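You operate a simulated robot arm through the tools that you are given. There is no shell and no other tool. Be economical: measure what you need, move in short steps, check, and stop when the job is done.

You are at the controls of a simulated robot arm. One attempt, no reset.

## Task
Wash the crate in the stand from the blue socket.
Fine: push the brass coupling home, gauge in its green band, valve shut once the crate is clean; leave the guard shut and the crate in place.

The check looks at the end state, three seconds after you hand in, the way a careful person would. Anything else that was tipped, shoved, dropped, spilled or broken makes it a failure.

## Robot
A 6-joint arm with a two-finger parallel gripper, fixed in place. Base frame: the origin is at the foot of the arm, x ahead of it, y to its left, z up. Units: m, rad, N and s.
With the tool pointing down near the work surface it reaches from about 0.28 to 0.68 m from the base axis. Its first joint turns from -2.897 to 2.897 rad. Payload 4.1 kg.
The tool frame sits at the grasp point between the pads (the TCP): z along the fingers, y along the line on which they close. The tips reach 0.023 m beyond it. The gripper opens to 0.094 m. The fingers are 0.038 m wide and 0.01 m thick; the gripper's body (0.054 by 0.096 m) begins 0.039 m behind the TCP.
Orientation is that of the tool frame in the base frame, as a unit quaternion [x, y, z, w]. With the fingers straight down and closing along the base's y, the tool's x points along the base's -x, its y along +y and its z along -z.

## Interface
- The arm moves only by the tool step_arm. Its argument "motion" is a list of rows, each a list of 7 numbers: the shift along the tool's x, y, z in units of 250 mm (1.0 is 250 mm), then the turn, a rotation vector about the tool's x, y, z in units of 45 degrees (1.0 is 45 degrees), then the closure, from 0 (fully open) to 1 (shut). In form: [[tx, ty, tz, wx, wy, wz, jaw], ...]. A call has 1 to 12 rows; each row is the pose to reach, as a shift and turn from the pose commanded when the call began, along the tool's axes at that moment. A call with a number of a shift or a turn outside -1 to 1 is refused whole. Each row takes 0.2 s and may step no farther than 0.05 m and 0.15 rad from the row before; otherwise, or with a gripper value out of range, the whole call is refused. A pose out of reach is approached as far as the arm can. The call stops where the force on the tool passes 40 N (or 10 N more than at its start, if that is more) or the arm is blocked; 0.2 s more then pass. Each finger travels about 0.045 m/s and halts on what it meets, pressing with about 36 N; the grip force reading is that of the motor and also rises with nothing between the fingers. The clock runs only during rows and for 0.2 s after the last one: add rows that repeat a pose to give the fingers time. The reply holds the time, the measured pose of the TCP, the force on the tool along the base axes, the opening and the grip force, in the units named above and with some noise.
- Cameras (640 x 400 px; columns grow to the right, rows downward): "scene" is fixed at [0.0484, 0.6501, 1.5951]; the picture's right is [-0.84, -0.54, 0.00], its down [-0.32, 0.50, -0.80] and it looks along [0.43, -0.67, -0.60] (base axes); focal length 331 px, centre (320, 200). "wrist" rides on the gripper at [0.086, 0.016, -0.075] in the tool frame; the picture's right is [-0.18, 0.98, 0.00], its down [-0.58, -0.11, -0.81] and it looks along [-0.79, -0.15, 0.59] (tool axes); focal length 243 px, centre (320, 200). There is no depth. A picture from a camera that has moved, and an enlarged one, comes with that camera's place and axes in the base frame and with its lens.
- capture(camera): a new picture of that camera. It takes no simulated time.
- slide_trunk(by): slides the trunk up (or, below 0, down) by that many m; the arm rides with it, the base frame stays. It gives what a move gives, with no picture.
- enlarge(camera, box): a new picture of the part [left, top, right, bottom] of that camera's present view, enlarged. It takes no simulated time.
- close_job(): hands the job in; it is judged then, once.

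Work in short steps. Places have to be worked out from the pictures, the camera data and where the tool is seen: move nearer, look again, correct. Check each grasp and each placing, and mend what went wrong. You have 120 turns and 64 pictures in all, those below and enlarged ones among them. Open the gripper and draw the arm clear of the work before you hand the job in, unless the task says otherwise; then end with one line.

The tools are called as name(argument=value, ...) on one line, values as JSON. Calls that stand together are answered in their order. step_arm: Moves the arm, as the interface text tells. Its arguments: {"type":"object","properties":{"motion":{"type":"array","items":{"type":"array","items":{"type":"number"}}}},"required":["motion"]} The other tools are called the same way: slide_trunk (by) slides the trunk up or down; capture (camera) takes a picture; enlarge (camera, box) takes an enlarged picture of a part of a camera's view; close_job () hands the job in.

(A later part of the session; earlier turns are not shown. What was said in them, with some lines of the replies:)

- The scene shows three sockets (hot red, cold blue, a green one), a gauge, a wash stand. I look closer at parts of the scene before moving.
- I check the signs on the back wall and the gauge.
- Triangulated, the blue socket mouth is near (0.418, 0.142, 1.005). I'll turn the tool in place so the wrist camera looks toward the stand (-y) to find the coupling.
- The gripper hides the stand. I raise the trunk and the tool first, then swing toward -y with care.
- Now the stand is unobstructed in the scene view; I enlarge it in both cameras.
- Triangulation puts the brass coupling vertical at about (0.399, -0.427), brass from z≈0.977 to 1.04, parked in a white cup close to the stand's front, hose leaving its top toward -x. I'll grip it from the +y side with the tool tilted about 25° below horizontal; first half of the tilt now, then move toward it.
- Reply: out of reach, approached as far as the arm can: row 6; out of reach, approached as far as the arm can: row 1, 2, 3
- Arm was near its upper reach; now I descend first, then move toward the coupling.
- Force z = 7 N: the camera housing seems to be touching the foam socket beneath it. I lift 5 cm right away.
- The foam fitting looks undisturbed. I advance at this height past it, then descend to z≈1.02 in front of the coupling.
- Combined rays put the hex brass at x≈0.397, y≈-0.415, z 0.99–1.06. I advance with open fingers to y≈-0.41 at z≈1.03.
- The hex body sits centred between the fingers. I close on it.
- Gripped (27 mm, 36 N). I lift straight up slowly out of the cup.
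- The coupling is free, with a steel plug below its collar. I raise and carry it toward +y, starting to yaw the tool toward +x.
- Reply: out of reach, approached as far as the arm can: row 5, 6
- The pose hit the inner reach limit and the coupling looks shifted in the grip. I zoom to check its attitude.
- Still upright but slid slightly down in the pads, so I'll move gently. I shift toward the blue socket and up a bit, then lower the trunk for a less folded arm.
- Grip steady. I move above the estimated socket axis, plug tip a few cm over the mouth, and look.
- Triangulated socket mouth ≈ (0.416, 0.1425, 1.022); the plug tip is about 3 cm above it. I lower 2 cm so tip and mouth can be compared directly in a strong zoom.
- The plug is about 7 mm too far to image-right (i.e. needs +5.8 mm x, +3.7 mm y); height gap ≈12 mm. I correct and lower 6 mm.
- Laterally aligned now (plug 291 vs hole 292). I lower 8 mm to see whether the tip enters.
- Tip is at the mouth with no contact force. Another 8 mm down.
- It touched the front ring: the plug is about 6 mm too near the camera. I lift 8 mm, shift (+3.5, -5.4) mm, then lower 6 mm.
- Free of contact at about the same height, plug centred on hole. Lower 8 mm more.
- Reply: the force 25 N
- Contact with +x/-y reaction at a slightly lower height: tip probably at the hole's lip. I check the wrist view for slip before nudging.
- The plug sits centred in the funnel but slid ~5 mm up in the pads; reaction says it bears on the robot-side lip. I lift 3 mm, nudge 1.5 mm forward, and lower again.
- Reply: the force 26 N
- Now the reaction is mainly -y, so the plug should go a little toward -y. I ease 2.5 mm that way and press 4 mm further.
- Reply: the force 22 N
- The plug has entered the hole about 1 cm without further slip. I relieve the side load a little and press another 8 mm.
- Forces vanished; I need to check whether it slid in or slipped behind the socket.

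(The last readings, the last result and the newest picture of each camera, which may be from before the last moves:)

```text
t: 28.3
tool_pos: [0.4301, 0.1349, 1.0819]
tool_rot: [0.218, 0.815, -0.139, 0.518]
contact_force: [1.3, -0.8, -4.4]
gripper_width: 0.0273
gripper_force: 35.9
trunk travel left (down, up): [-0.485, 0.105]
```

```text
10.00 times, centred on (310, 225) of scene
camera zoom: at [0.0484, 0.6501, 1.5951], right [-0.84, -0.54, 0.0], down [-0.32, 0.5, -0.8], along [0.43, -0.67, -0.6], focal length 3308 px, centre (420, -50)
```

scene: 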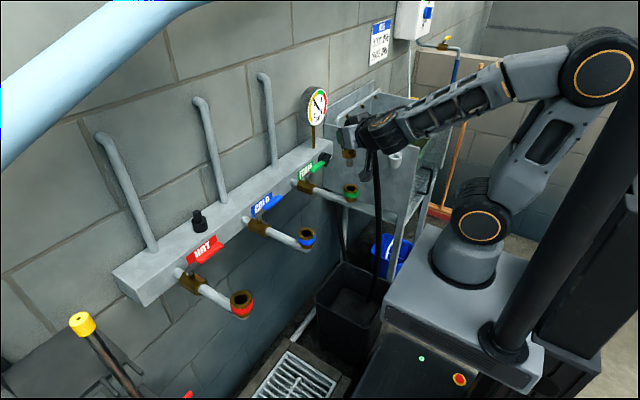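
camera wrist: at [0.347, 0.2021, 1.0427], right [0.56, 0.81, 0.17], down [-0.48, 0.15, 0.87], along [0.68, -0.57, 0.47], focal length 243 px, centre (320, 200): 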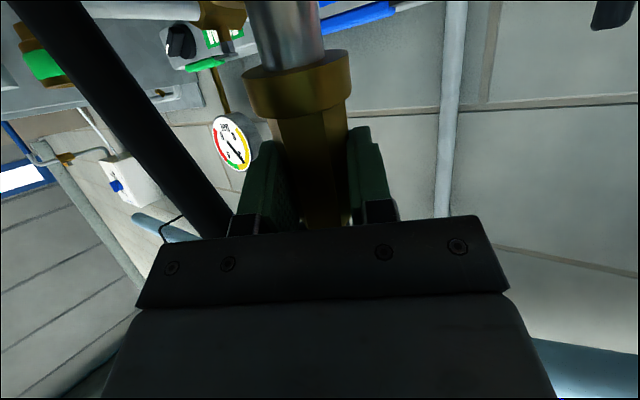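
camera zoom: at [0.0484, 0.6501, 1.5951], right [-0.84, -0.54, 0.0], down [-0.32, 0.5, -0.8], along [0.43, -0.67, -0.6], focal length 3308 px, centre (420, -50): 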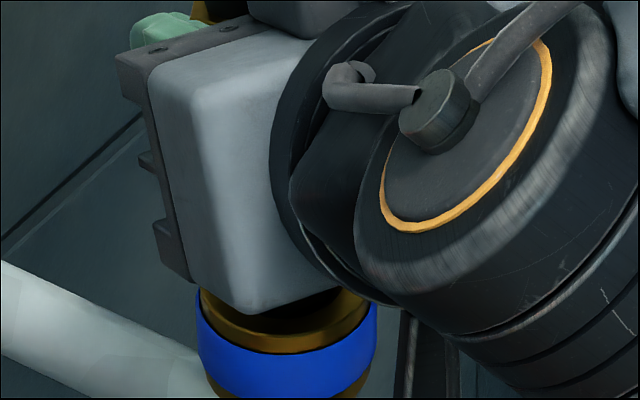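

Geometry says a 7 mm offset can't put it behind the socket, so it's likely sliding in. I check the wrist view for the coupling's position in the pads.

capture(camera="wrist")

```text
19 pictures are left
camera wrist: at [0.3472, 0.2024, 1.0334], right [0.56, 0.81, 0.17], down [-0.47, 0.15, 0.87], along [0.68, -0.56, 0.47], focal length 243 px, centre (320, 200)
```

wrist: 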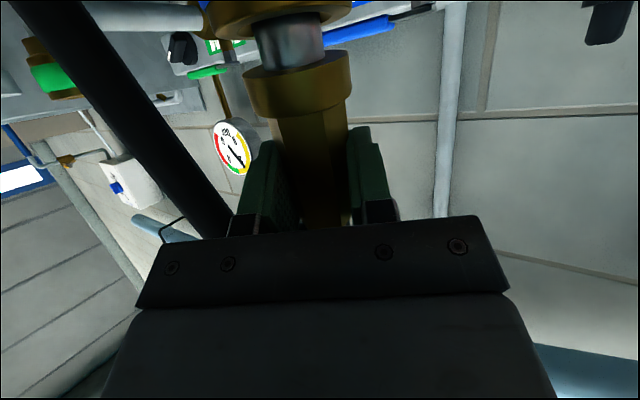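

The plug is clearly inside the blue socket, with ~15 mm of plug still showing. I keep pressing down in 3 mm rows.

step_arm(motion=[[0.011, 0, 0.005, 0, 0, 0, 1], [0.022, 0, 0.01, 0, 0, 0, 1], [0.033, 0, 0.015, 0, 0, 0, 1], [0.0435, 0, 0.0203, 0, 0, 0, 1]])

capture(camera="wrist")

```text
t: 29.3
tool_pos: [0.4279, 0.1349, 1.0743]
tool_rot: [0.22, 0.812, -0.139, 0.522]
contact_force: [-4.4, -1.7, 26.8]
gripper_width: 0.0273
gripper_force: 35.9
trunk travel left (down, up): [-0.485, 0.105]
```

```text
18 pictures are left
camera wrist: at [0.3468, 0.2023, 1.0252], right [0.56, 0.81, 0.17], down [-0.48, 0.15, 0.86], along [0.68, -0.57, 0.47], focal length 243 px, centre (320, 200)
```

wrist: 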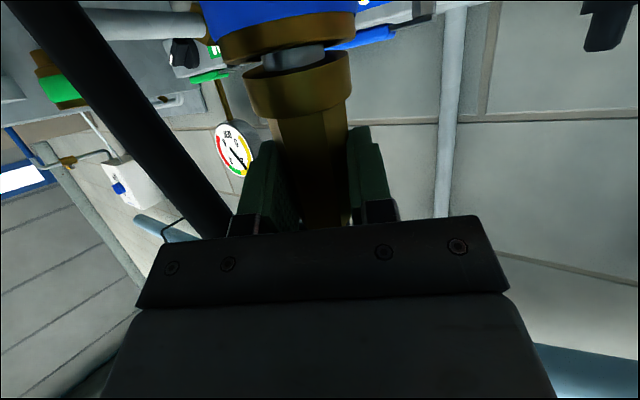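

About 6 mm left, 31 N of resistance (seal). I press further.

step_arm(motion=[[0.007, 0, 0.0034, 0, 0, 0, 1], [0.0145, 0, 0.0068, 0, 0, 0, 1], [0.022, 0, 0.01, 0, 0, 0, 1], [0.022, 0, 0.01, 0, 0, 0, 1]])

capture(camera="wrist")

```text
t: 30.3
tool_pos: [0.4271, 0.135, 1.0644]
tool_rot: [0.218, 0.814, -0.139, 0.52]
contact_force: [-5.9, 2.1, 26.2]
gripper_width: 0.0273
gripper_force: 36.0
trunk travel left (down, up): [-0.485, 0.105]
```

```text
17 pictures are left
camera wrist: at [0.3452, 0.2027, 1.0165], right [0.56, 0.81, 0.17], down [-0.48, 0.15, 0.87], along [0.68, -0.56, 0.47], focal length 243 px, centre (320, 200)
```

wrist: 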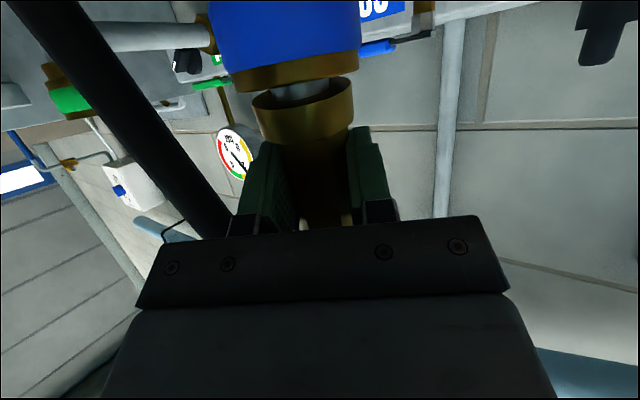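

The coupling slid up in the pads; now the finger edges are almost on the collar shoulder, which gives a positive push. I press further.

step_arm(motion=[[0.007, 0, 0.0034, 0, 0, 0, 1], [0.0145, 0, 0.0068, 0, 0, 0, 1], [0.022, 0, 0.01, 0, 0, 0, 1], [0.029, 0, 0.0135, 0, 0, 0, 1], [0.029, 0, 0.0135, 0, 0, 0, 1]])

capture(camera="wrist")

```text
t: 31.3
tool_pos: [0.4258, 0.1364, 1.0599]
tool_rot: [0.218, 0.813, -0.137, 0.522]
contact_force: [-15.7, 1.2, 15.1]
gripper_width: 0.0275
gripper_force: 35.6
trunk travel left (down, up): [-0.485, 0.105]
stopped in row 4: the force on the tool passed its limit (the readings are from after the stop); the commanded pose is now the measured one
```

```text
16 pictures are left
camera wrist: at [0.3453, 0.203, 1.0108], right [0.56, 0.81, 0.17], down [-0.48, 0.15, 0.86], along [0.68, -0.56, 0.47], focal length 243 px, centre (320, 200)
```

wrist: 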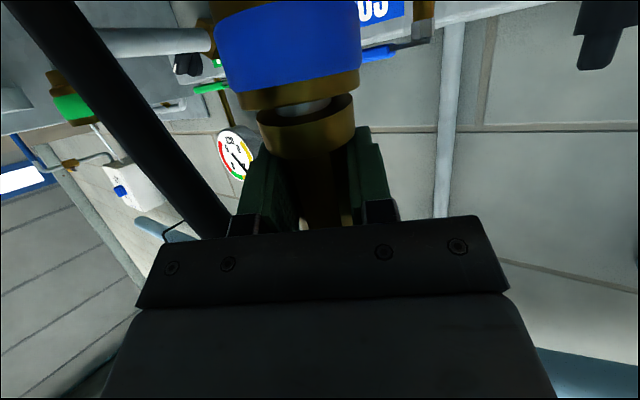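

The push was spoiled by a side load (-16 N in x): I'm holding ~1 cm forward of the axis. I open the fingers moderately, back off 1 cm, and look before re-gripping.

step_arm(motion=[[0, 0, 0, 0, 0, 0, 0.4], [0, 0, 0, 0, 0, 0, 0.4], [0, 0, 0, 0, 0, 0, 0.4], [0.008, 0, -0.018, 0, 0, 0, 0.4], [0.017, 0, -0.036, 0, 0, 0, 0.4]])

capture(camera="wrist")

enlarge(camera="scene", box=[270, 180, 350, 245])

```text
t: 32.5
tool_pos: [0.421, 0.1412, 1.058]
tool_rot: [0.219, 0.813, -0.139, 0.521]
contact_force: [-0.2, 0.5, 0.3]
gripper_width: 0.0566
gripper_force: 0.1
trunk travel left (down, up): [-0.485, 0.105]
```

```text
15 pictures are left
camera wrist: at [0.339, 0.2082, 1.0095], right [0.56, 0.81, 0.17], down [-0.48, 0.15, 0.87], along [0.68, -0.56, 0.47], focal length 243 px, centre (320, 200)
```

wrist: 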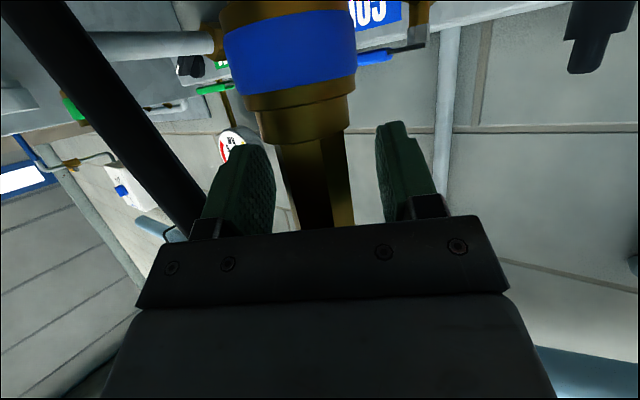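

```text
6.15 times, centred on (310, 212) of scene
camera zoom: at [0.0484, 0.6501, 1.5951], right [-0.84, -0.54, 0.0], down [-0.32, 0.5, -0.8], along [0.43, -0.67, -0.6], focal length 2036 px, centre (382, 123)
```

zoom: 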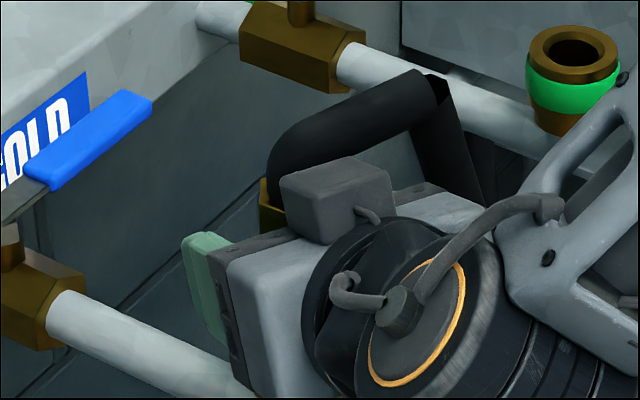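

The collar now sits flush against the socket's ring — it seated once the side load was gone. I withdraw horizontally with open fingers and verify.

step_arm(motion=[[0, 0, 0, 0, 0, 0, 0.2], [0.04, 0, -0.085, 0, 0, 0, 0.2], [0.08, 0, -0.17, 0, 0, 0, 0.2], [0.118, 0, -0.254, 0, 0, 0, 0.2]])

capture(camera="wrist")

```text
t: 33.5
tool_pos: [0.359, 0.1759, 1.0567]
tool_rot: [0.219, 0.813, -0.139, 0.521]
contact_force: [0.6, -1.2, 0.3]
gripper_width: 0.0752
gripper_force: 0.1
trunk travel left (down, up): [-0.485, 0.105]
```

```text
13 pictures are left
camera wrist: at [0.2776, 0.243, 1.0093], right [0.56, 0.81, 0.17], down [-0.48, 0.15, 0.87], along [0.68, -0.56, 0.47], focal length 243 px, centre (320, 200)
```

wrist: 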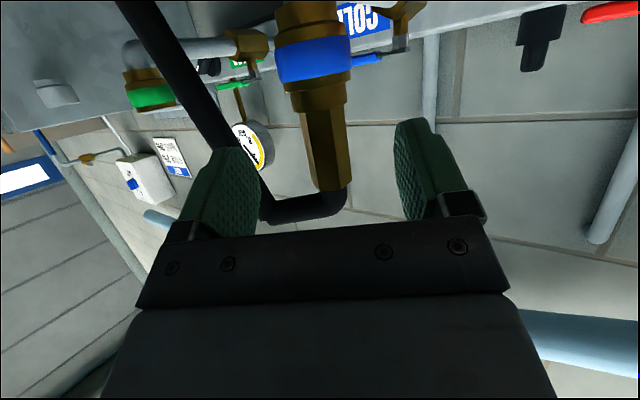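

The coupling is seated on the blue socket. Pictures are limited (13), so I take one strong scene zoom covering gauge, regulator knob and foam lever.

enlarge(camera="scene", box=[290, 85, 370, 185])

```text
4.00 times, centred on (330, 135) of scene
camera zoom: at [0.0484, 0.6501, 1.5951], right [-0.84, -0.54, 0.0], down [-0.32, 0.5, -0.8], along [0.43, -0.67, -0.6], focal length 1323 px, centre (280, 460)
```

zoom: 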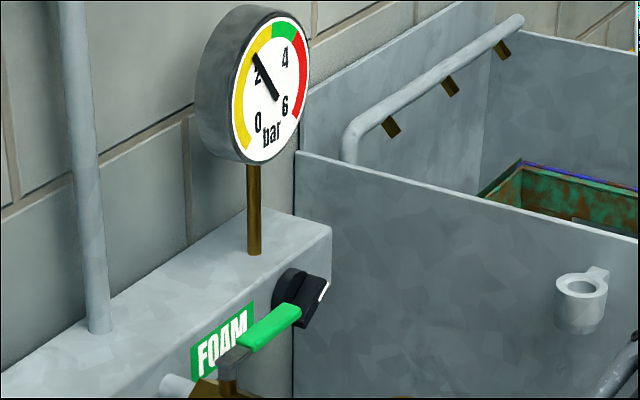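

The gauge reads about 2 bar, green lies around 3. The regulator is the black bar-knob on the manifold front at about (0.62, -0.27, 0.97), facing the robot. I rise above the hose first, then cross over.

step_arm(motion=[[-0.138, 0, -0.064, 0, 0, 0, 0.2], [-0.276, 0, -0.128, 0, 0, 0, 0.2], [-0.414, 0, -0.193, 0, 0, 0, 0.2], [-0.552, 0, -0.257, 0, 0, 0, 0.2], [-0.689, 0, -0.321, 0, 0, 0, 0.2]])

```text
t: 34.7
tool_pos: [0.3585, 0.1766, 1.2465]
tool_rot: [0.218, 0.814, -0.139, 0.519]
contact_force: [-0.2, -0.6, 0.2]
gripper_width: 0.075
gripper_force: 0.2
trunk travel left (down, up): [-0.485, 0.105]
```

step_arm(motion=[[-0.046, -0.11, 0.099, 0, 0, 0, 0.2], [-0.093, -0.22, 0.199, 0, 0, 0, 0.2], [-0.139, -0.33, 0.298, 0, 0, 0, 0.2], [-0.185, -0.44, 0.397, 0, 0, 0, 0.2], [-0.232, -0.55, 0.497, 0, 0, 0, 0.2], [-0.278, -0.66, 0.596, 0, 0, 0, 0.2]])

step_arm(motion=[[-0.046, -0.11, 0.099, 0, 0, 0, 0.2], [-0.093, -0.22, 0.199, 0, 0, 0, 0.2], [-0.139, -0.33, 0.298, 0, 0, 0, 0.2], [-0.185, -0.44, 0.397, 0, 0, 0, 0.2], [-0.232, -0.55, 0.497, 0, 0, 0, 0.2], [-0.24, -0.63, 0.52, 0, 0, 0, 0.2]])

```text
t: 36.1
tool_pos: [0.418, -0.0496, 1.2469]
tool_rot: [0.218, 0.814, -0.139, 0.521]
contact_force: [-0.2, 0.2, -0.7]
gripper_width: 0.0753
gripper_force: 0.0
trunk travel left (down, up): [-0.485, 0.105]
```

```text
t: 37.5
tool_pos: [0.4637, -0.2587, 1.2468]
tool_rot: [0.218, 0.814, -0.138, 0.521]
contact_force: [-0.7, -0.3, -0.6]
gripper_width: 0.0751
gripper_force: 0.0
trunk travel left (down, up): [-0.485, 0.105]
```

Now I re-orient at height: pitch to horizontal, yaw to +x, then roll -90° so the camera is on the -y side.

step_arm(motion=[[0, 0, 0, 0, -0.185, 0, 0.2], [0, 0, 0, 0, -0.37, 0, 0.2], [0, 0, 0, 0, -0.5556, 0, 0.2]])

step_arm(motion=[[0, 0, 0, -0.167, 0, 0, 0.2], [0, 0, 0, -0.333, 0, 0, 0.2], [0, 0, 0, -0.5, 0, 0, 0.2], [0, 0, 0, -0.6667, 0, 0, 0.2]])

step_arm(motion=[[0, 0, 0, 0, 0, -0.167, 0.2], [0, 0, 0, 0, 0, -0.333, 0.2], [0, 0, 0, 0, 0, -0.5, 0.2], [0, 0, 0, 0, 0, -0.667, 0.2], [0, 0, 0, 0, 0, -0.833, 0.2], [0, 0, 0, 0, 0, -1, 0.2]])

step_arm(motion=[[0, 0, 0, 0, 0, -0.167, 0.2], [0, 0, 0, 0, 0, -0.333, 0.2], [0, 0, 0, 0, 0, -0.5, 0.2], [0, 0, 0, 0, 0, -0.667, 0.2], [0, 0, 0, 0, 0, -0.833, 0.2], [0, 0, 0, 0, 0, -1, 0.2]])

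```text
t: 38.3
tool_pos: [0.4704, -0.2478, 1.2438]
tool_rot: [0.154, 0.738, -0.13, 0.644]
contact_force: [-1.1, -2.0, 0.8]
gripper_width: 0.0747
gripper_force: 0.0
out of reach, approached as far as the arm can: row 1, 2, 3
trunk travel left (down, up): [-0.485, 0.105]
```

```text
t: 39.3
tool_pos: [0.4693, -0.2497, 1.2436]
tool_rot: [-0.006, 0.741, 0.07, 0.668]
contact_force: [0.0, 0.5, 0.0]
gripper_width: 0.0751
gripper_force: 0.1
trunk travel left (down, up): [-0.485, 0.105]
```

```text
t: 40.7
tool_pos: [0.4705, -0.2488, 1.2447]
tool_rot: [-0.29, 0.682, -0.193, 0.643]
contact_force: [0.4, -0.1, 1.2]
gripper_width: 0.0752
gripper_force: 0.1
trunk travel left (down, up): [-0.485, 0.105]
```

```text
t: 42.1
tool_pos: [0.4873, -0.2438, 1.3522]
tool_rot: [-0.531, 0.537, -0.407, 0.514]
contact_force: [0.5, 0.6, -0.1]
gripper_width: 0.0748
gripper_force: 0.2
out of reach, approached as far as the arm can: row 3, 4, 5, 6
trunk travel left (down, up): [-0.485, 0.105]
```

The tool now points nearly along +x with camera at -y, but reach limits moved it up to z=1.35. I lower the trunk 0.3 m to bring it near knob height.

slide_trunk(by=-0.3)

capture(camera="wrist")

```text
t: 45.1
tool_pos: [0.4856, -0.2442, 1.0526]
tool_rot: [-0.531, 0.537, -0.407, 0.514]
contact_force: [-0.7, 0.3, -0.1]
gripper_width: 0.0754
gripper_force: 0.1
trunk travel left (down, up): [-0.185, 0.405]
```

```text
11 pictures are left
camera wrist: at [0.4192, -0.3353, 1.0362], right [-0.17, 0.29, -0.94], down [-0.83, 0.48, 0.29], along [0.53, 0.83, 0.16], focal length 243 px, centre (320, 200)
```

wrist: 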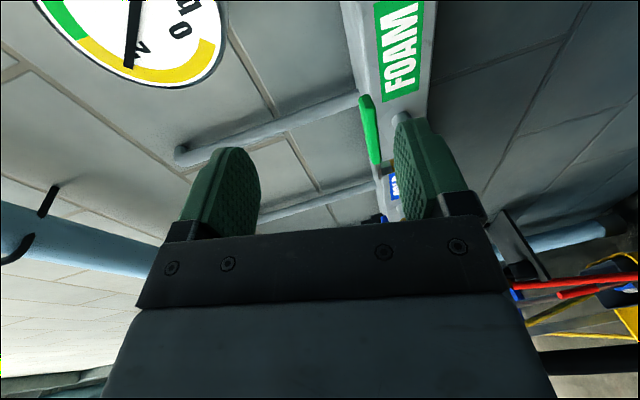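

The manifold's FOAM plate is visible; the knob is just out of view. I move to about (0.53, -0.272, 0.97), squaring the pointing to +x.

step_arm(motion=[[0.056, 0.096, 0.0, 0.064, 0.039, 0, 0.2], [0.112, 0.192, 0.1, 0.128, 0.078, 0, 0.2], [0.167, 0.288, 0.211, 0.193, 0.118, 0, 0.2]])

capture(camera="wrist")

```text
t: 45.9
tool_pos: [0.5547, -0.2845, 1.0721]
tool_rot: [-0.474, 0.545, -0.454, 0.522]
contact_force: [-0.1, -0.2, -0.1]
gripper_width: 0.075
gripper_force: 0.0
out of reach, approached as far as the arm can: row 1, 2, 3
trunk travel left (down, up): [-0.185, 0.405]
```

```text
10 pictures are left
camera wrist: at [0.479, -0.368, 1.0468], right [-0.04, 0.32, -0.95], down [-0.8, 0.56, 0.22], along [0.6, 0.77, 0.23], focal length 243 px, centre (320, 200)
```

wrist: 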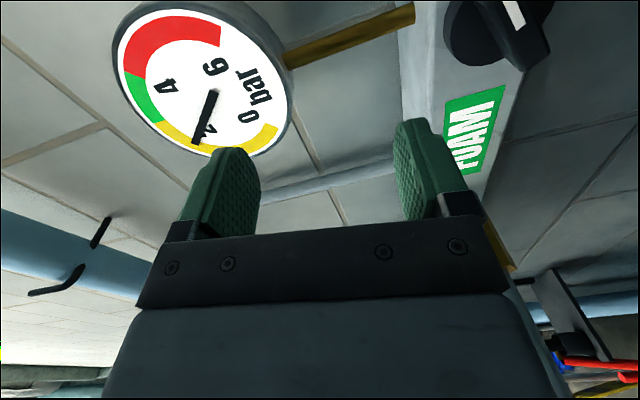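

The knob is seen at about (0.615, -0.28, 0.967), its bar pointing to -y and a bit down. I lower the trunk 0.1 to its height, then roll to grip across the bar.

slide_trunk(by=-0.105)

step_arm(motion=[[0, 0, 0, 0, 0, 0.14, 0.2], [0, 0, 0, 0, 0, 0.28, 0.2], [0, 0, 0, 0, 0, 0.416, 0.2]])

capture(camera="wrist")

```text
t: 47.3
tool_pos: [0.5536, -0.2851, 0.9664]
tool_rot: [-0.475, 0.545, -0.453, 0.522]
contact_force: [-0.5, -0.5, -0.4]
gripper_width: 0.0753
gripper_force: 0.0
trunk travel left (down, up): [-0.08, 0.51]
```

```text
t: 48.1
tool_pos: [0.5549, -0.2842, 0.9664]
tool_rot: [-0.38, 0.615, -0.362, 0.589]
contact_force: [0.7, -1.1, 0.4]
gripper_width: 0.0749
gripper_force: 0.0
trunk travel left (down, up): [-0.08, 0.51]
```

```text
9 pictures are left
camera wrist: at [0.4781, -0.3544, 0.916], right [-0.04, 0.61, -0.79], down [-0.79, 0.47, 0.39], along [0.61, 0.64, 0.46], focal length 243 px, centre (320, 200)
```

wrist: 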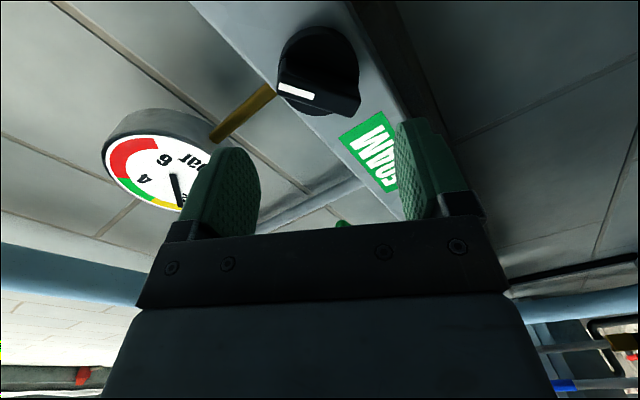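

The knob is on the tool axis; its bar runs at about -37° in the y–z plane, front face x≈0.625. I roll +27° so the fingers close on the bar's two ends, open fully, and advance 6.5 cm.

step_arm(motion=[[0.005, 0.006, 0, 0, 0, 0.15, 0], [0.011, 0.013, 0, 0, 0, 0.3, 0], [0.011, 0.013, 0, 0, 0, 0.45, 0], [0.011, 0.013, 0, 0, 0, 0.6, 0], [0.011, 0.013, 0.09, 0, 0, 0.6, 0], [0.011, 0.013, 0.18, 0, 0, 0.6, 0], [0.011, 0.013, 0.26, 0, 0, 0.6, 0]])

```text
t: 49.7
tool_pos: [0.6192, -0.2858, 0.9592]
tool_rot: [-0.227, 0.686, -0.215, 0.657]
contact_force: [-0.7, 0.7, 0.6]
gripper_width: 0.094
gripper_force: 0.1
trunk travel left (down, up): [-0.08, 0.51]
```

Reached without contact. I close on the knob.

step_arm(motion=[[0, 0, 0, 0, 0, 0, 1], [0, 0, 0, 0, 0, 0, 1], [0, 0, 0, 0, 0, 0, 1], [0, 0, 0, 0, 0, 0, 1]])

capture(camera="wrist")

```text
t: 50.7
tool_pos: [0.6188, -0.2888, 0.9626]
tool_rot: [-0.223, 0.686, -0.217, 0.658]
contact_force: [11.7, -25.3, 20.3]
gripper_width: 0.0535
gripper_force: 44.9
trunk travel left (down, up): [-0.08, 0.51]
```

```text
8 pictures are left
camera wrist: at [0.5402, -0.326, 0.885], right [-0.01, 0.9, -0.43], down [-0.78, 0.26, 0.57], along [0.62, 0.35, 0.7], focal length 243 px, centre (320, 200)
```

wrist: 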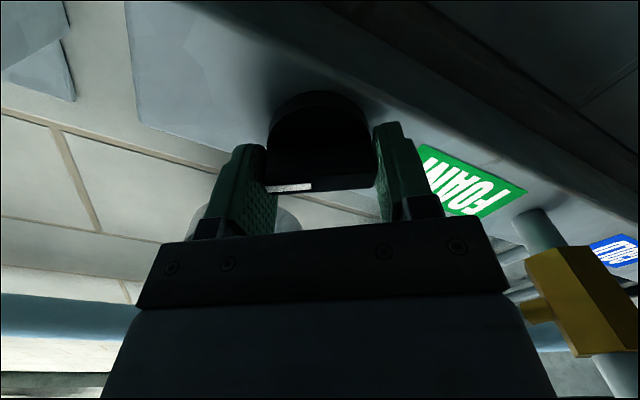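

The bar is clamped by its ends (53 mm) with a side load from ~4 mm off-centre. I relieve that and turn 20° clockwise as a test, then read the gauge.

step_arm(motion=[[0, -0.018, 0, 0, 0, 0, 1], [0, -0.018, 0, 0, 0, 0.11, 1], [0, -0.018, 0, 0, 0, 0.22, 1], [0, -0.018, 0, 0, 0, 0.33, 1], [0, -0.018, 0, 0, 0, 0.444, 1], [0, -0.018, 0, 0, 0, 0.444, 1]])

enlarge(camera="scene", box=[295, 80, 345, 135])

```text
t: 52.1
tool_pos: [0.6195, -0.2894, 0.9632]
tool_rot: [-0.103, 0.715, -0.098, 0.684]
contact_force: [-22.9, -1.2, -8.5]
gripper_width: 0.0536
gripper_force: 45.2
trunk travel left (down, up): [-0.08, 0.51]
```

```text
7.27 times, centred on (320, 108) of scene
camera zoom: at [0.0484, 0.6501, 1.5951], right [-0.84, -0.54, 0.0], down [-0.32, 0.5, -0.8], along [0.43, -0.67, -0.6], focal length 2406 px, centre (320, 873)
```

zoom: 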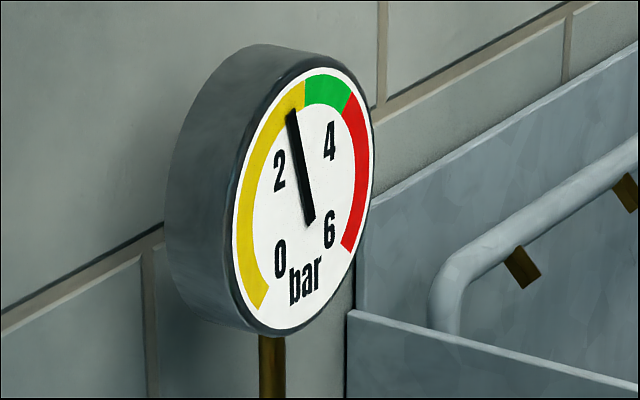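

A 20° turn raised it from ~2.1 to ~2.7 bar; the green centre needs about 20° more. I ease back 1 mm for the -x load and turn on.

step_arm(motion=[[0, 0, -0.004, 0, 0, 0.11, 1], [0, 0, -0.004, 0, 0, 0.22, 1], [0, 0, -0.004, 0, 0, 0.33, 1], [0, 0, -0.004, 0, 0, 0.444, 1], [0, 0, -0.004, 0, 0, 0.444, 1]])

enlarge(camera="scene", box=[295, 80, 345, 135])

```text
t: 53.3
tool_pos: [0.6176, -0.2906, 0.9633]
tool_rot: [0.023, 0.722, 0.023, 0.691]
contact_force: [-5.3, -4.9, -3.6]
gripper_width: 0.0537
gripper_force: 45.0
trunk travel left (down, up): [-0.08, 0.51]
```

```text
7.27 times, centred on (320, 108) of scene
camera zoom: at [0.0484, 0.6501, 1.5951], right [-0.84, -0.54, 0.0], down [-0.32, 0.5, -0.8], along [0.43, -0.67, -0.6], focal length 2406 px, centre (320, 873)
```

zoom: 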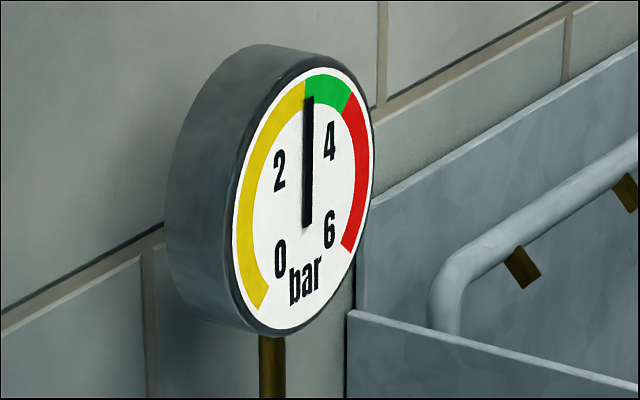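

Needle is at the lower edge of green; one more 20° should centre it.

step_arm(motion=[[0, 0, 0, 0, 0, 0.11, 1], [0, 0, 0, 0, 0, 0.22, 1], [0, 0, 0, 0, 0, 0.33, 1], [0, 0, 0, 0, 0, 0.444, 1], [0, 0, 0, 0, 0, 0.444, 1]])

enlarge(camera="scene", box=[295, 80, 345, 135])

```text
t: 54.5
tool_pos: [0.6183, -0.2908, 0.962]
tool_rot: [0.147, 0.708, 0.144, 0.676]
contact_force: [4.0, -7.6, 0.7]
gripper_width: 0.0532
gripper_force: 45.2
trunk travel left (down, up): [-0.08, 0.51]
```

```text
7.27 times, centred on (320, 108) of scene
camera zoom: at [0.0484, 0.6501, 1.5951], right [-0.84, -0.54, 0.0], down [-0.32, 0.5, -0.8], along [0.43, -0.67, -0.6], focal length 2406 px, centre (320, 873)
```

zoom: 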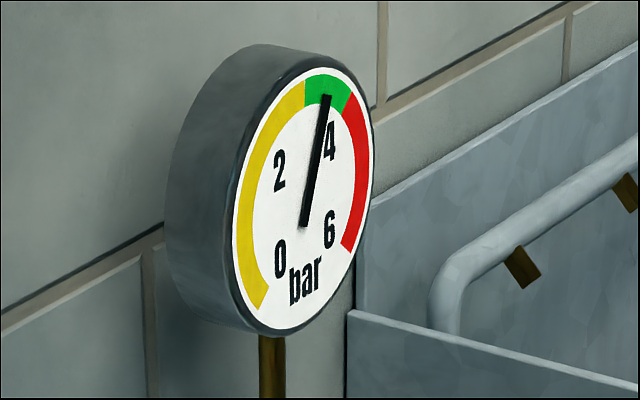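

Needle is mid-green. I release the knob, retreat straight back, and raise the trunk.

step_arm(motion=[[0, 0, 0, 0, 0, 0, 0.1], [0, 0, 0, 0, 0, 0, 0.1], [0, 0, 0, 0, 0, 0, 0.1], [0, 0, -0.15, 0, 0, 0, 0.1], [0, 0, -0.32, 0, 0, 0, 0.1], [0, 0, -0.5, 0, 0, 0, 0.1]])

slide_trunk(by=0.22)

```text
t: 55.9
tool_pos: [0.4936, -0.291, 0.9682]
tool_rot: [0.147, 0.708, 0.142, 0.676]
contact_force: [0.7, 0.6, -0.9]
gripper_width: 0.0845
gripper_force: 0.0
trunk travel left (down, up): [-0.08, 0.51]
```

```text
t: 58.2
tool_pos: [0.4934, -0.2915, 1.1877]
tool_rot: [0.148, 0.708, 0.142, 0.676]
contact_force: [-0.5, 0.1, -1.1]
gripper_width: 0.0849
gripper_force: 0.0
trunk travel left (down, up): [-0.3, 0.29]
```

I roll the tool back (+67°) so its x-axis faces +y.

step_arm(motion=[[0, 0, 0, 0, 0, 0.18, 0.6], [0, 0, 0, 0, 0, 0.36, 1], [0, 0, 0, 0, 0, 0.54, 1], [0, 0, 0, 0, 0, 0.72, 1], [0, 0, 0, 0, 0, 0.86, 1], [0, 0, 0, 0, 0, 1, 1]])

step_arm(motion=[[0, 0, 0, 0, 0, 0.16, 1], [0, 0, 0, 0, 0, 0.32, 1], [0, 0, 0, 0, 0, 0.489, 1]])

```text
t: 59.6
tool_pos: [0.494, -0.2913, 1.1887]
tool_rot: [0.407, 0.597, 0.391, 0.57]
contact_force: [-0.3, 0.7, 0.6]
gripper_width: 0.0003
gripper_force: 36.1
trunk travel left (down, up): [-0.3, 0.29]
```

```text
t: 60.4
tool_pos: [0.4941, -0.2911, 1.1877]
tool_rot: [0.514, 0.509, 0.491, 0.485]
contact_force: [-0.2, -0.4, 0.1]
gripper_width: 0.0002
gripper_force: 36.3
trunk travel left (down, up): [-0.3, 0.29]
```

Now pitch down 70° about the tool's x.

step_arm(motion=[[0, 0, 0, 0.18, 0, 0, 1], [0, 0, 0, 0.36, 0, 0, 1], [0, 0, 0, 0.54, 0, 0, 1], [0, 0, 0, 0.72, 0, 0, 1], [0, 0, 0, 0.86, 0, 0, 1], [0, 0, 0, 1, 0, 0, 1]])

step_arm(motion=[[0, 0, 0, 0.18, 0, 0, 1], [0, 0, 0, 0.36, 0, 0, 1], [0, 0, 0, 0.556, 0, 0, 1]])

slide_trunk(by=0.15)

```text
t: 61.8
tool_pos: [0.4935, -0.2905, 1.1894]
tool_rot: [0.66, 0.659, 0.259, 0.252]
contact_force: [-0.1, 0.0, 0.9]
gripper_width: 0.0001
gripper_force: 36.0
trunk travel left (down, up): [-0.3, 0.29]
```

```text
refused: row 3 steps farther than a row can; nothing moved
```

```text
t: 63.6
tool_pos: [0.4925, -0.2913, 1.3387]
tool_rot: [0.66, 0.659, 0.258, 0.252]
contact_force: [0.0, 0.0, 0.0]
gripper_width: 0.0
gripper_force: 35.9
trunk travel left (down, up): [-0.45, 0.14]
```

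step_arm(motion=[[0.16, -0.022, 0.024, 0.083, 0, 0, 1], [0.32, -0.045, 0.049, 0.167, 0, 0, 1], [0.48, -0.067, 0.073, 0.25, 0, 0, 1], [0.64, -0.09, 0.098, 0.333, 0, 0, 1], [0.8, -0.112, 0.122, 0.417, 0, 0, 1], [0.96, -0.135, 0.147, 0.5, 0, 0, 1]])

```text
t: 65.0
tool_pos: [0.4934, -0.0495, 1.2905]
tool_rot: [0.696, 0.696, 0.126, 0.119]
contact_force: [-0.8, 0.5, 1.0]
gripper_width: 0.0001
gripper_force: 36.0
trunk travel left (down, up): [-0.45, 0.14]
```

Next I move above the space behind the blue lever, tips at z≈1.10, and take one picture to fix the lever's position.

step_arm(motion=[[0.075, 0.034, 0.133, 0, 0, 0, 1], [0.15, 0.068, 0.266, 0, 0, 0, 1], [0.223, 0.102, 0.4, 0, 0, 0, 1], [0.297, 0.136, 0.532, 0, 0, 0, 1], [0.372, 0.17, 0.665, 0, 0, 0, 1], [0.446, 0.204, 0.798, 0, 0, 0, 1]])

capture(camera="wrist")

```text
t: 66.4
tool_pos: [0.6096, 0.0625, 1.1231]
tool_rot: [0.696, 0.697, 0.127, 0.119]
contact_force: [0.0, -0.1, -0.5]
gripper_width: 0.0
gripper_force: 36.1
trunk travel left (down, up): [-0.45, 0.14]
```

```text
4 pictures are left
camera wrist: at [0.5989, 0.15, 1.1986], right [0.92, -0.19, 0.33], down [-0.38, -0.59, 0.71], along [0.06, -0.79, -0.61], focal length 243 px, centre (320, 200)
```

wrist: 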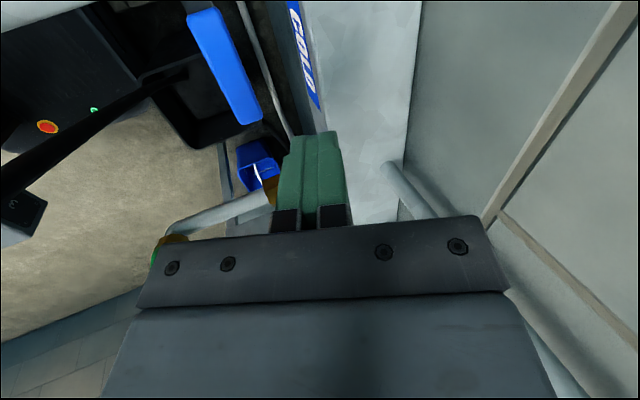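

Lever confirmed: along x≈0.58, tip y≈0.038, z≈1.0; manifold face at x≈0.64. I lower the closed fingertips into the gap behind the lever.

step_arm(motion=[[0, -0.033, 0.087, 0, 0, 0, 1], [0, -0.067, 0.174, 0, 0, 0, 1], [0, -0.1, 0.261, 0, 0, 0, 1], [0, -0.134, 0.348, 0, 0, 0, 1], [0, -0.167, 0.435, 0, 0, 0, 1]])

```text
t: 67.6
tool_pos: [0.6059, 0.0651, 1.0059]
tool_rot: [0.697, 0.696, 0.126, 0.118]
contact_force: [1.7, -1.3, -0.3]
gripper_width: 0.0002
gripper_force: 36.5
trunk travel left (down, up): [-0.45, 0.14]
```

No contact so far. Now I sweep the tip along the lever's arc (pulling it from -y toward -x), straightening the tool as I go to stay clear of the coupling.

step_arm(motion=[[0.0078, -0.0422, -0.0162, 0.033, 0, 0, 1], [0.0156, -0.0844, -0.0324, 0.067, 0, 0, 1], [0.0204, -0.1403, -0.0545, 0.156, 0, 0, 1], [0.04, -0.196, -0.0765, 0.267, 0, 0, 1], [0.08, -0.246, -0.0954, 0.356, 0, 0, 1], [0.1356, -0.2854, -0.1098, 0.444, 0, 0, 1], [0.17, -0.301, -0.115, 0.444, 0, 0, 1], [0.204, -0.3162, -0.121, 0.444, 0, 0, 1], [0.22, -0.3162, -0.121, 0.444, 0, 0, 1]])

```text
t: 69.7
tool_pos: [0.5232, 0.1104, 1.0073]
tool_rot: [0.707, 0.707, 0.001, 0.0]
contact_force: [8.3, -39.9, 1.3]
gripper_width: 0.0001
gripper_force: 36.2
trunk travel left (down, up): [-0.45, 0.14]
stopped in row 9: the force on the tool passed its limit (the readings are from after the stop); the commanded pose is now the measured one
```

The lever reached its open stop. I back off 8 mm, let the water run a few seconds, then look at lever, gauge and crate in one picture.

step_arm(motion=[[-0.032, 0, 0, 0, 0, 0, 1], [-0.032, 0, 0, 0, 0, 0, 1], [-0.032, 0, 0, 0, 0, 0, 1], [-0.032, 0, 0, 0, 0, 0, 1], [-0.032, 0, 0, 0, 0, 0, 1], [-0.032, 0, 0, 0, 0, 0, 1], [-0.032, 0, 0, 0, 0, 0, 1], [-0.032, 0, 0, 0, 0, 0, 1], [-0.032, 0, 0, 0, 0, 0, 1], [-0.032, 0, 0, 0, 0, 0, 1], [-0.032, 0, 0, 0, 0, 0, 1], [-0.032, 0, 0, 0, 0, 0, 1]])

enlarge(camera="scene", box=[235, 80, 455, 240])

```text
t: 72.3
tool_pos: [0.5213, 0.1101, 1.0069]
tool_rot: [0.706, 0.708, 0.002, -0.002]
contact_force: [-0.3, -7.1, -0.8]
gripper_width: 0.0
gripper_force: 35.9
trunk travel left (down, up): [-0.45, 0.14]
```

```text
2.50 times, centred on (345, 160) of scene
camera zoom: at [0.0484, 0.6501, 1.5951], right [-0.84, -0.54, 0.0], down [-0.32, 0.5, -0.8], along [0.43, -0.67, -0.6], focal length 827 px, centre (258, 300)
```

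zoom: 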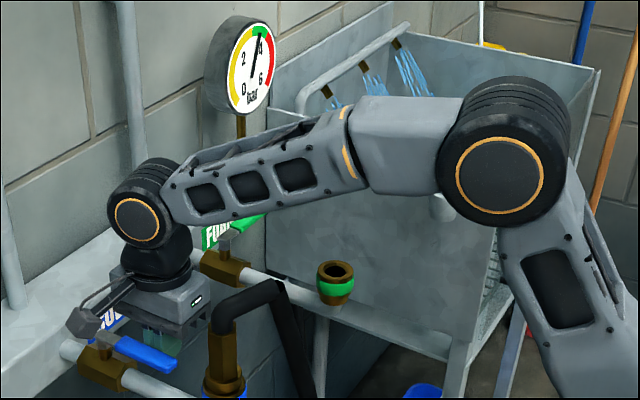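

Water is spraying from all three jets and the gauge stays in green; the arm hides the crate. I lift clear (leaving it running) so the crate becomes visible.

step_arm(motion=[[-0.03, 0, 0, 0, 0, 0, 1], [-0.04, 0, -0.16, 0, 0, 0, 1], [-0.04, 0, -0.32, 0, 0, 0, 1], [-0.04, 0, -0.48, 0, 0, 0, 1], [-0.04, 0, -0.64, 0, 0, 0, 1], [-0.04, 0, -0.8, 0, 0, 0, 1]])

slide_trunk(by=0.13)

step_arm(motion=[[-0.05, -0.07, -0.06, 0, 0, 0, 1], [-0.1, -0.14, -0.12, 0, 0, 0, 1], [-0.15, -0.21, -0.18, 0, 0, 0, 1], [-0.2, -0.28, -0.24, 0, 0, 0, 1], [-0.25, -0.35, -0.3, 0, 0, 0, 1], [-0.3, -0.42, -0.36, 0, 0, 0, 1], [-0.3, -0.42, -0.36, 0, 0, 0, 1], [-0.3, -0.42, -0.36, 0, 0, 0, 1], [-0.3, -0.42, -0.36, 0, 0, 0, 1], [-0.3, -0.42, -0.36, 0, 0, 0, 1], [-0.3, -0.42, -0.36, 0, 0, 0, 1], [-0.3, -0.42, -0.36, 0, 0, 0, 1]])

```text
t: 73.7
tool_pos: [0.5216, 0.0985, 1.2085]
tool_rot: [0.706, 0.708, 0.002, -0.001]
contact_force: [0.3, 0.3, 1.4]
gripper_width: 0.0001
gripper_force: 36.1
trunk travel left (down, up): [-0.45, 0.14]
```

```text
t: 75.2
tool_pos: [0.5217, 0.0992, 1.3377]
tool_rot: [0.706, 0.708, 0.001, -0.001]
contact_force: [1.1, 0.1, 0.6]
gripper_width: 0.0001
gripper_force: 35.8
trunk travel left (down, up): [-0.58, 0.01]
```

```text
t: 77.8
tool_pos: [0.4166, 0.0239, 1.4273]
tool_rot: [0.706, 0.708, 0.001, -0.001]
contact_force: [-0.2, 0.7, -0.1]
gripper_width: 0.0
gripper_force: 35.6
trunk travel left (down, up): [-0.58, 0.01]
```

I wait here a few seconds more before spending a picture.

step_arm(motion=[[0, 0, 0, 0, 0, 0, 1], [0, 0, 0, 0, 0, 0, 1], [0, 0, 0, 0, 0, 0, 1], [0, 0, 0, 0, 0, 0, 1], [0, 0, 0, 0, 0, 0, 1], [0, 0, 0, 0, 0, 0, 1], [0, 0, 0, 0, 0, 0, 1], [0, 0, 0, 0, 0, 0, 1], [0, 0, 0, 0, 0, 0, 1], [0, 0, 0, 0, 0, 0, 1], [0, 0, 0, 0, 0, 0, 1], [0, 0, 0, 0, 0, 0, 1]])

step_arm(motion=[[0, 0, 0, 0, 0, 0, 1], [0, 0, 0, 0, 0, 0, 1], [0, 0, 0, 0, 0, 0, 1], [0, 0, 0, 0, 0, 0, 1], [0, 0, 0, 0, 0, 0, 1], [0, 0, 0, 0, 0, 0, 1], [0, 0, 0, 0, 0, 0, 1], [0, 0, 0, 0, 0, 0, 1], [0, 0, 0, 0, 0, 0, 1], [0, 0, 0, 0, 0, 0, 1], [0, 0, 0, 0, 0, 0, 1], [0, 0, 0, 0, 0, 0, 1]])

step_arm(motion=[[0, 0, 0, 0, 0, 0, 1], [0, 0, 0, 0, 0, 0, 1], [0, 0, 0, 0, 0, 0, 1], [0, 0, 0, 0, 0, 0, 1], [0, 0, 0, 0, 0, 0, 1], [0, 0, 0, 0, 0, 0, 1], [0, 0, 0, 0, 0, 0, 1], [0, 0, 0, 0, 0, 0, 1], [0, 0, 0, 0, 0, 0, 1], [0, 0, 0, 0, 0, 0, 1], [0, 0, 0, 0, 0, 0, 1], [0, 0, 0, 0, 0, 0, 1]])

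enlarge(camera="scene", box=[290, 75, 470, 190])

```text
t: 80.5
tool_pos: [0.4179, 0.0232, 1.4288]
tool_rot: [0.706, 0.708, 0.001, 0.0]
contact_force: [0.3, -0.6, 0.1]
gripper_width: 0.0
gripper_force: 36.2
trunk travel left (down, up): [-0.58, 0.01]
```

```text
t: 83.0
tool_pos: [0.4159, 0.0234, 1.427]
tool_rot: [0.706, 0.708, 0.002, -0.001]
contact_force: [0.2, 0.9, 0.5]
gripper_width: 0.0
gripper_force: 35.9
trunk travel left (down, up): [-0.58, 0.01]
```

```text
t: 85.7
tool_pos: [0.4177, 0.0232, 1.4265]
tool_rot: [0.706, 0.708, 0.0, -0.001]
contact_force: [-0.6, 0.4, 0.2]
gripper_width: 0.0002
gripper_force: 35.6
trunk travel left (down, up): [-0.58, 0.01]
```

```text
3.48 times, centred on (380, 132) of scene
camera zoom: at [0.0484, 0.6501, 1.5951], right [-0.84, -0.54, 0.0], down [-0.32, 0.5, -0.8], along [0.43, -0.67, -0.6], focal length 1151 px, centre (111, 435)
```

zoom: 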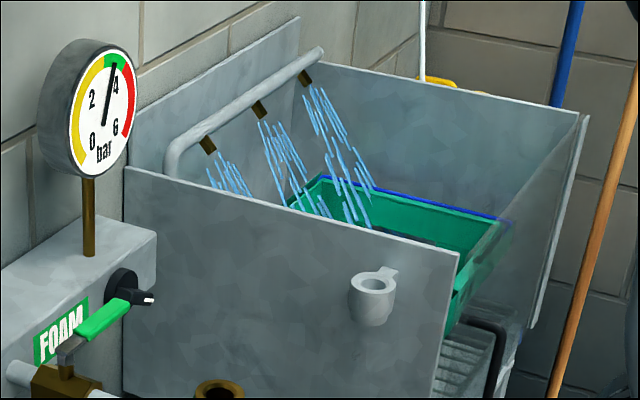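

The crate is now clean green and the gauge is in its green band. Now I go back to close the valve: lower the trunk, move to the +y side of the lever, above it.

slide_trunk(by=-0.13)

step_arm(motion=[[0.133, 0.085, 0, 0, 0, 0, 1], [0.266, 0.17, 0, 0, 0, 0, 1], [0.4, 0.255, 0, 0, 0, 0, 1], [0.533, 0.34, 0, 0, 0, 0, 1], [0.664, 0.424, 0, 0, 0, 0, 1]])

step_arm(motion=[[0, 0, 0.16, 0, 0, 0, 1], [0, 0, 0.32, 0, 0, 0, 1], [0, 0, 0.48, 0, 0, 0, 1], [0, 0, 0.64, 0, 0, 0, 1], [0, 0, 0.8, 0, 0, 0, 1]])

```text
t: 87.2
tool_pos: [0.4168, 0.0237, 1.297]
tool_rot: [0.706, 0.708, 0.002, -0.001]
contact_force: [-0.1, -0.4, 0.4]
gripper_width: 0.0
gripper_force: 36.1
trunk travel left (down, up): [-0.45, 0.14]
```

```text
t: 88.4
tool_pos: [0.5003, 0.1752, 1.2747]
tool_rot: [0.706, 0.708, 0.003, -0.001]
contact_force: [-0.2, 0.4, 0.3]
gripper_width: 0.0
gripper_force: 35.8
out of reach, approached as far as the arm can: row 4, 5
trunk travel left (down, up): [-0.45, 0.14]
```

```text
t: 89.6
tool_pos: [0.5024, 0.1771, 1.0727]
tool_rot: [0.706, 0.709, 0.001, 0.0]
contact_force: [-0.1, -1.4, -0.1]
gripper_width: 0.0
gripper_force: 36.0
trunk travel left (down, up): [-0.45, 0.14]
```

I correct to (0.522, 0.187), then lower to lever height.

step_arm(motion=[[0.042, 0.084, 0, 0, 0, 0, 1], [0.042, 0.084, 0.09, 0, 0, 0, 1], [0.042, 0.084, 0.17, 0, 0, 0, 1], [0.042, 0.084, 0.248, 0, 0, 0, 1]])

```text
t: 90.6
tool_pos: [0.522, 0.1861, 1.0103]
tool_rot: [0.706, 0.709, 0.001, -0.001]
contact_force: [1.2, 0.1, 0.1]
gripper_width: 0.0
gripper_force: 35.8
trunk travel left (down, up): [-0.45, 0.14]
```

Now the closing sweep: push the lever from -x back to -y.

step_arm(motion=[[-0.06, 0.004, 0, 0, 0, 0, 1], [-0.12, -0.028, 0, 0, 0, 0, 1], [-0.196, -0.045, 0, 0, 0, 0, 1], [-0.281, -0.036, 0, 0, 0, 0, 1], [-0.361, 0.004, 0, 0, 0, 0, 1], [-0.428, 0.072, 0, 0, 0, 0, 1], [-0.455, 0.12, 0, 0, 0, 0, 1], [-0.476, 0.162, 0, 0, 0, 0, 1], [-0.476, 0.182, 0, 0, 0, 0, 1], [-0.476, 0.19, 0, 0, 0, 0, 1]])

```text
t: 92.8
tool_pos: [0.5629, 0.0677, 1.012]
tool_rot: [0.705, 0.709, -0.004, -0.007]
contact_force: [-28.3, -2.2, 7.7]
gripper_width: 0.0002
gripper_force: 36.0
trunk travel left (down, up): [-0.45, 0.14]
stopped in row 10: the force on the tool passed its limit (the readings are from after the stop); the commanded pose is now the measured one
```

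The lever hit its closed stop right where expected. I back off, rise, open the gripper and swing clear for a check.

step_arm(motion=[[0, -0.06, 0, 0, 0, 0, 1], [0, -0.06, -0.16, 0, 0, 0, 1], [0, -0.06, -0.32, 0, 0, 0, 1], [0, -0.06, -0.48, 0, 0, 0, 1], [0, -0.06, -0.64, 0, 0, 0, 1], [0, -0.06, -0.8, 0, 0, 0, 1]])

slide_trunk(by=0.13)

step_arm(motion=[[-0.03, -0.09, -0.05, 0, 0, 0, 0.5], [-0.06, -0.18, -0.1, 0, 0, 0, 0.2], [-0.09, -0.27, -0.16, 0, 0, 0, 0.2], [-0.12, -0.36, -0.22, 0, 0, 0, 0.2], [-0.15, -0.45, -0.28, 0, 0, 0, 0.2], [-0.18, -0.52, -0.34, 0, 0, 0, 0.2]])

enlarge(camera="scene", box=[230, 75, 460, 255])

```text
t: 94.2
tool_pos: [0.5543, 0.0676, 1.2087]
tool_rot: [0.706, 0.709, -0.005, -0.007]
contact_force: [0.3, -0.2, 1.2]
gripper_width: 0.0
gripper_force: 36.5
trunk travel left (down, up): [-0.45, 0.14]
```

```text
t: 95.8
tool_pos: [0.5547, 0.0687, 1.338]
tool_rot: [0.705, 0.709, -0.004, -0.006]
contact_force: [0.0, 0.8, 0.0]
gripper_width: 0.0
gripper_force: 35.7
trunk travel left (down, up): [-0.58, 0.01]
```

```text
t: 97.2
tool_pos: [0.4264, 0.0206, 1.4247]
tool_rot: [0.705, 0.709, -0.003, -0.005]
contact_force: [-0.4, 1.0, 0.1]
gripper_width: 0.0753
gripper_force: 0.1
trunk travel left (down, up): [-0.58, 0.01]
```

```text
2.22 times, centred on (345, 165) of scene
camera zoom: at [0.0484, 0.6501, 1.5951], right [-0.84, -0.54, 0.0], down [-0.32, 0.5, -0.8], along [0.43, -0.67, -0.6], focal length 735 px, centre (264, 278)
```

zoom: 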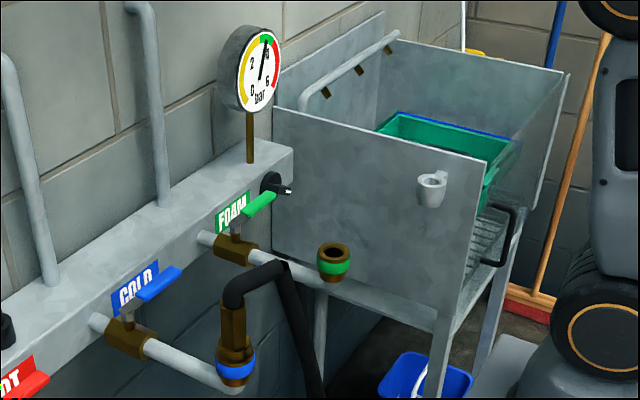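

The spray has stopped, the blue lever is shut, the gauge is in green, the crate is clean and in place, the coupling is seated, and the arm is clear. I hand the job in.

close_job()

```text
The job is handed in.
```

The crate has been washed from the blue socket: coupling home, gauge in the green band, valve shut, guard and crate not touched; early on the wrist camera bumped the foam socket at about 7 N, with no visible harm.
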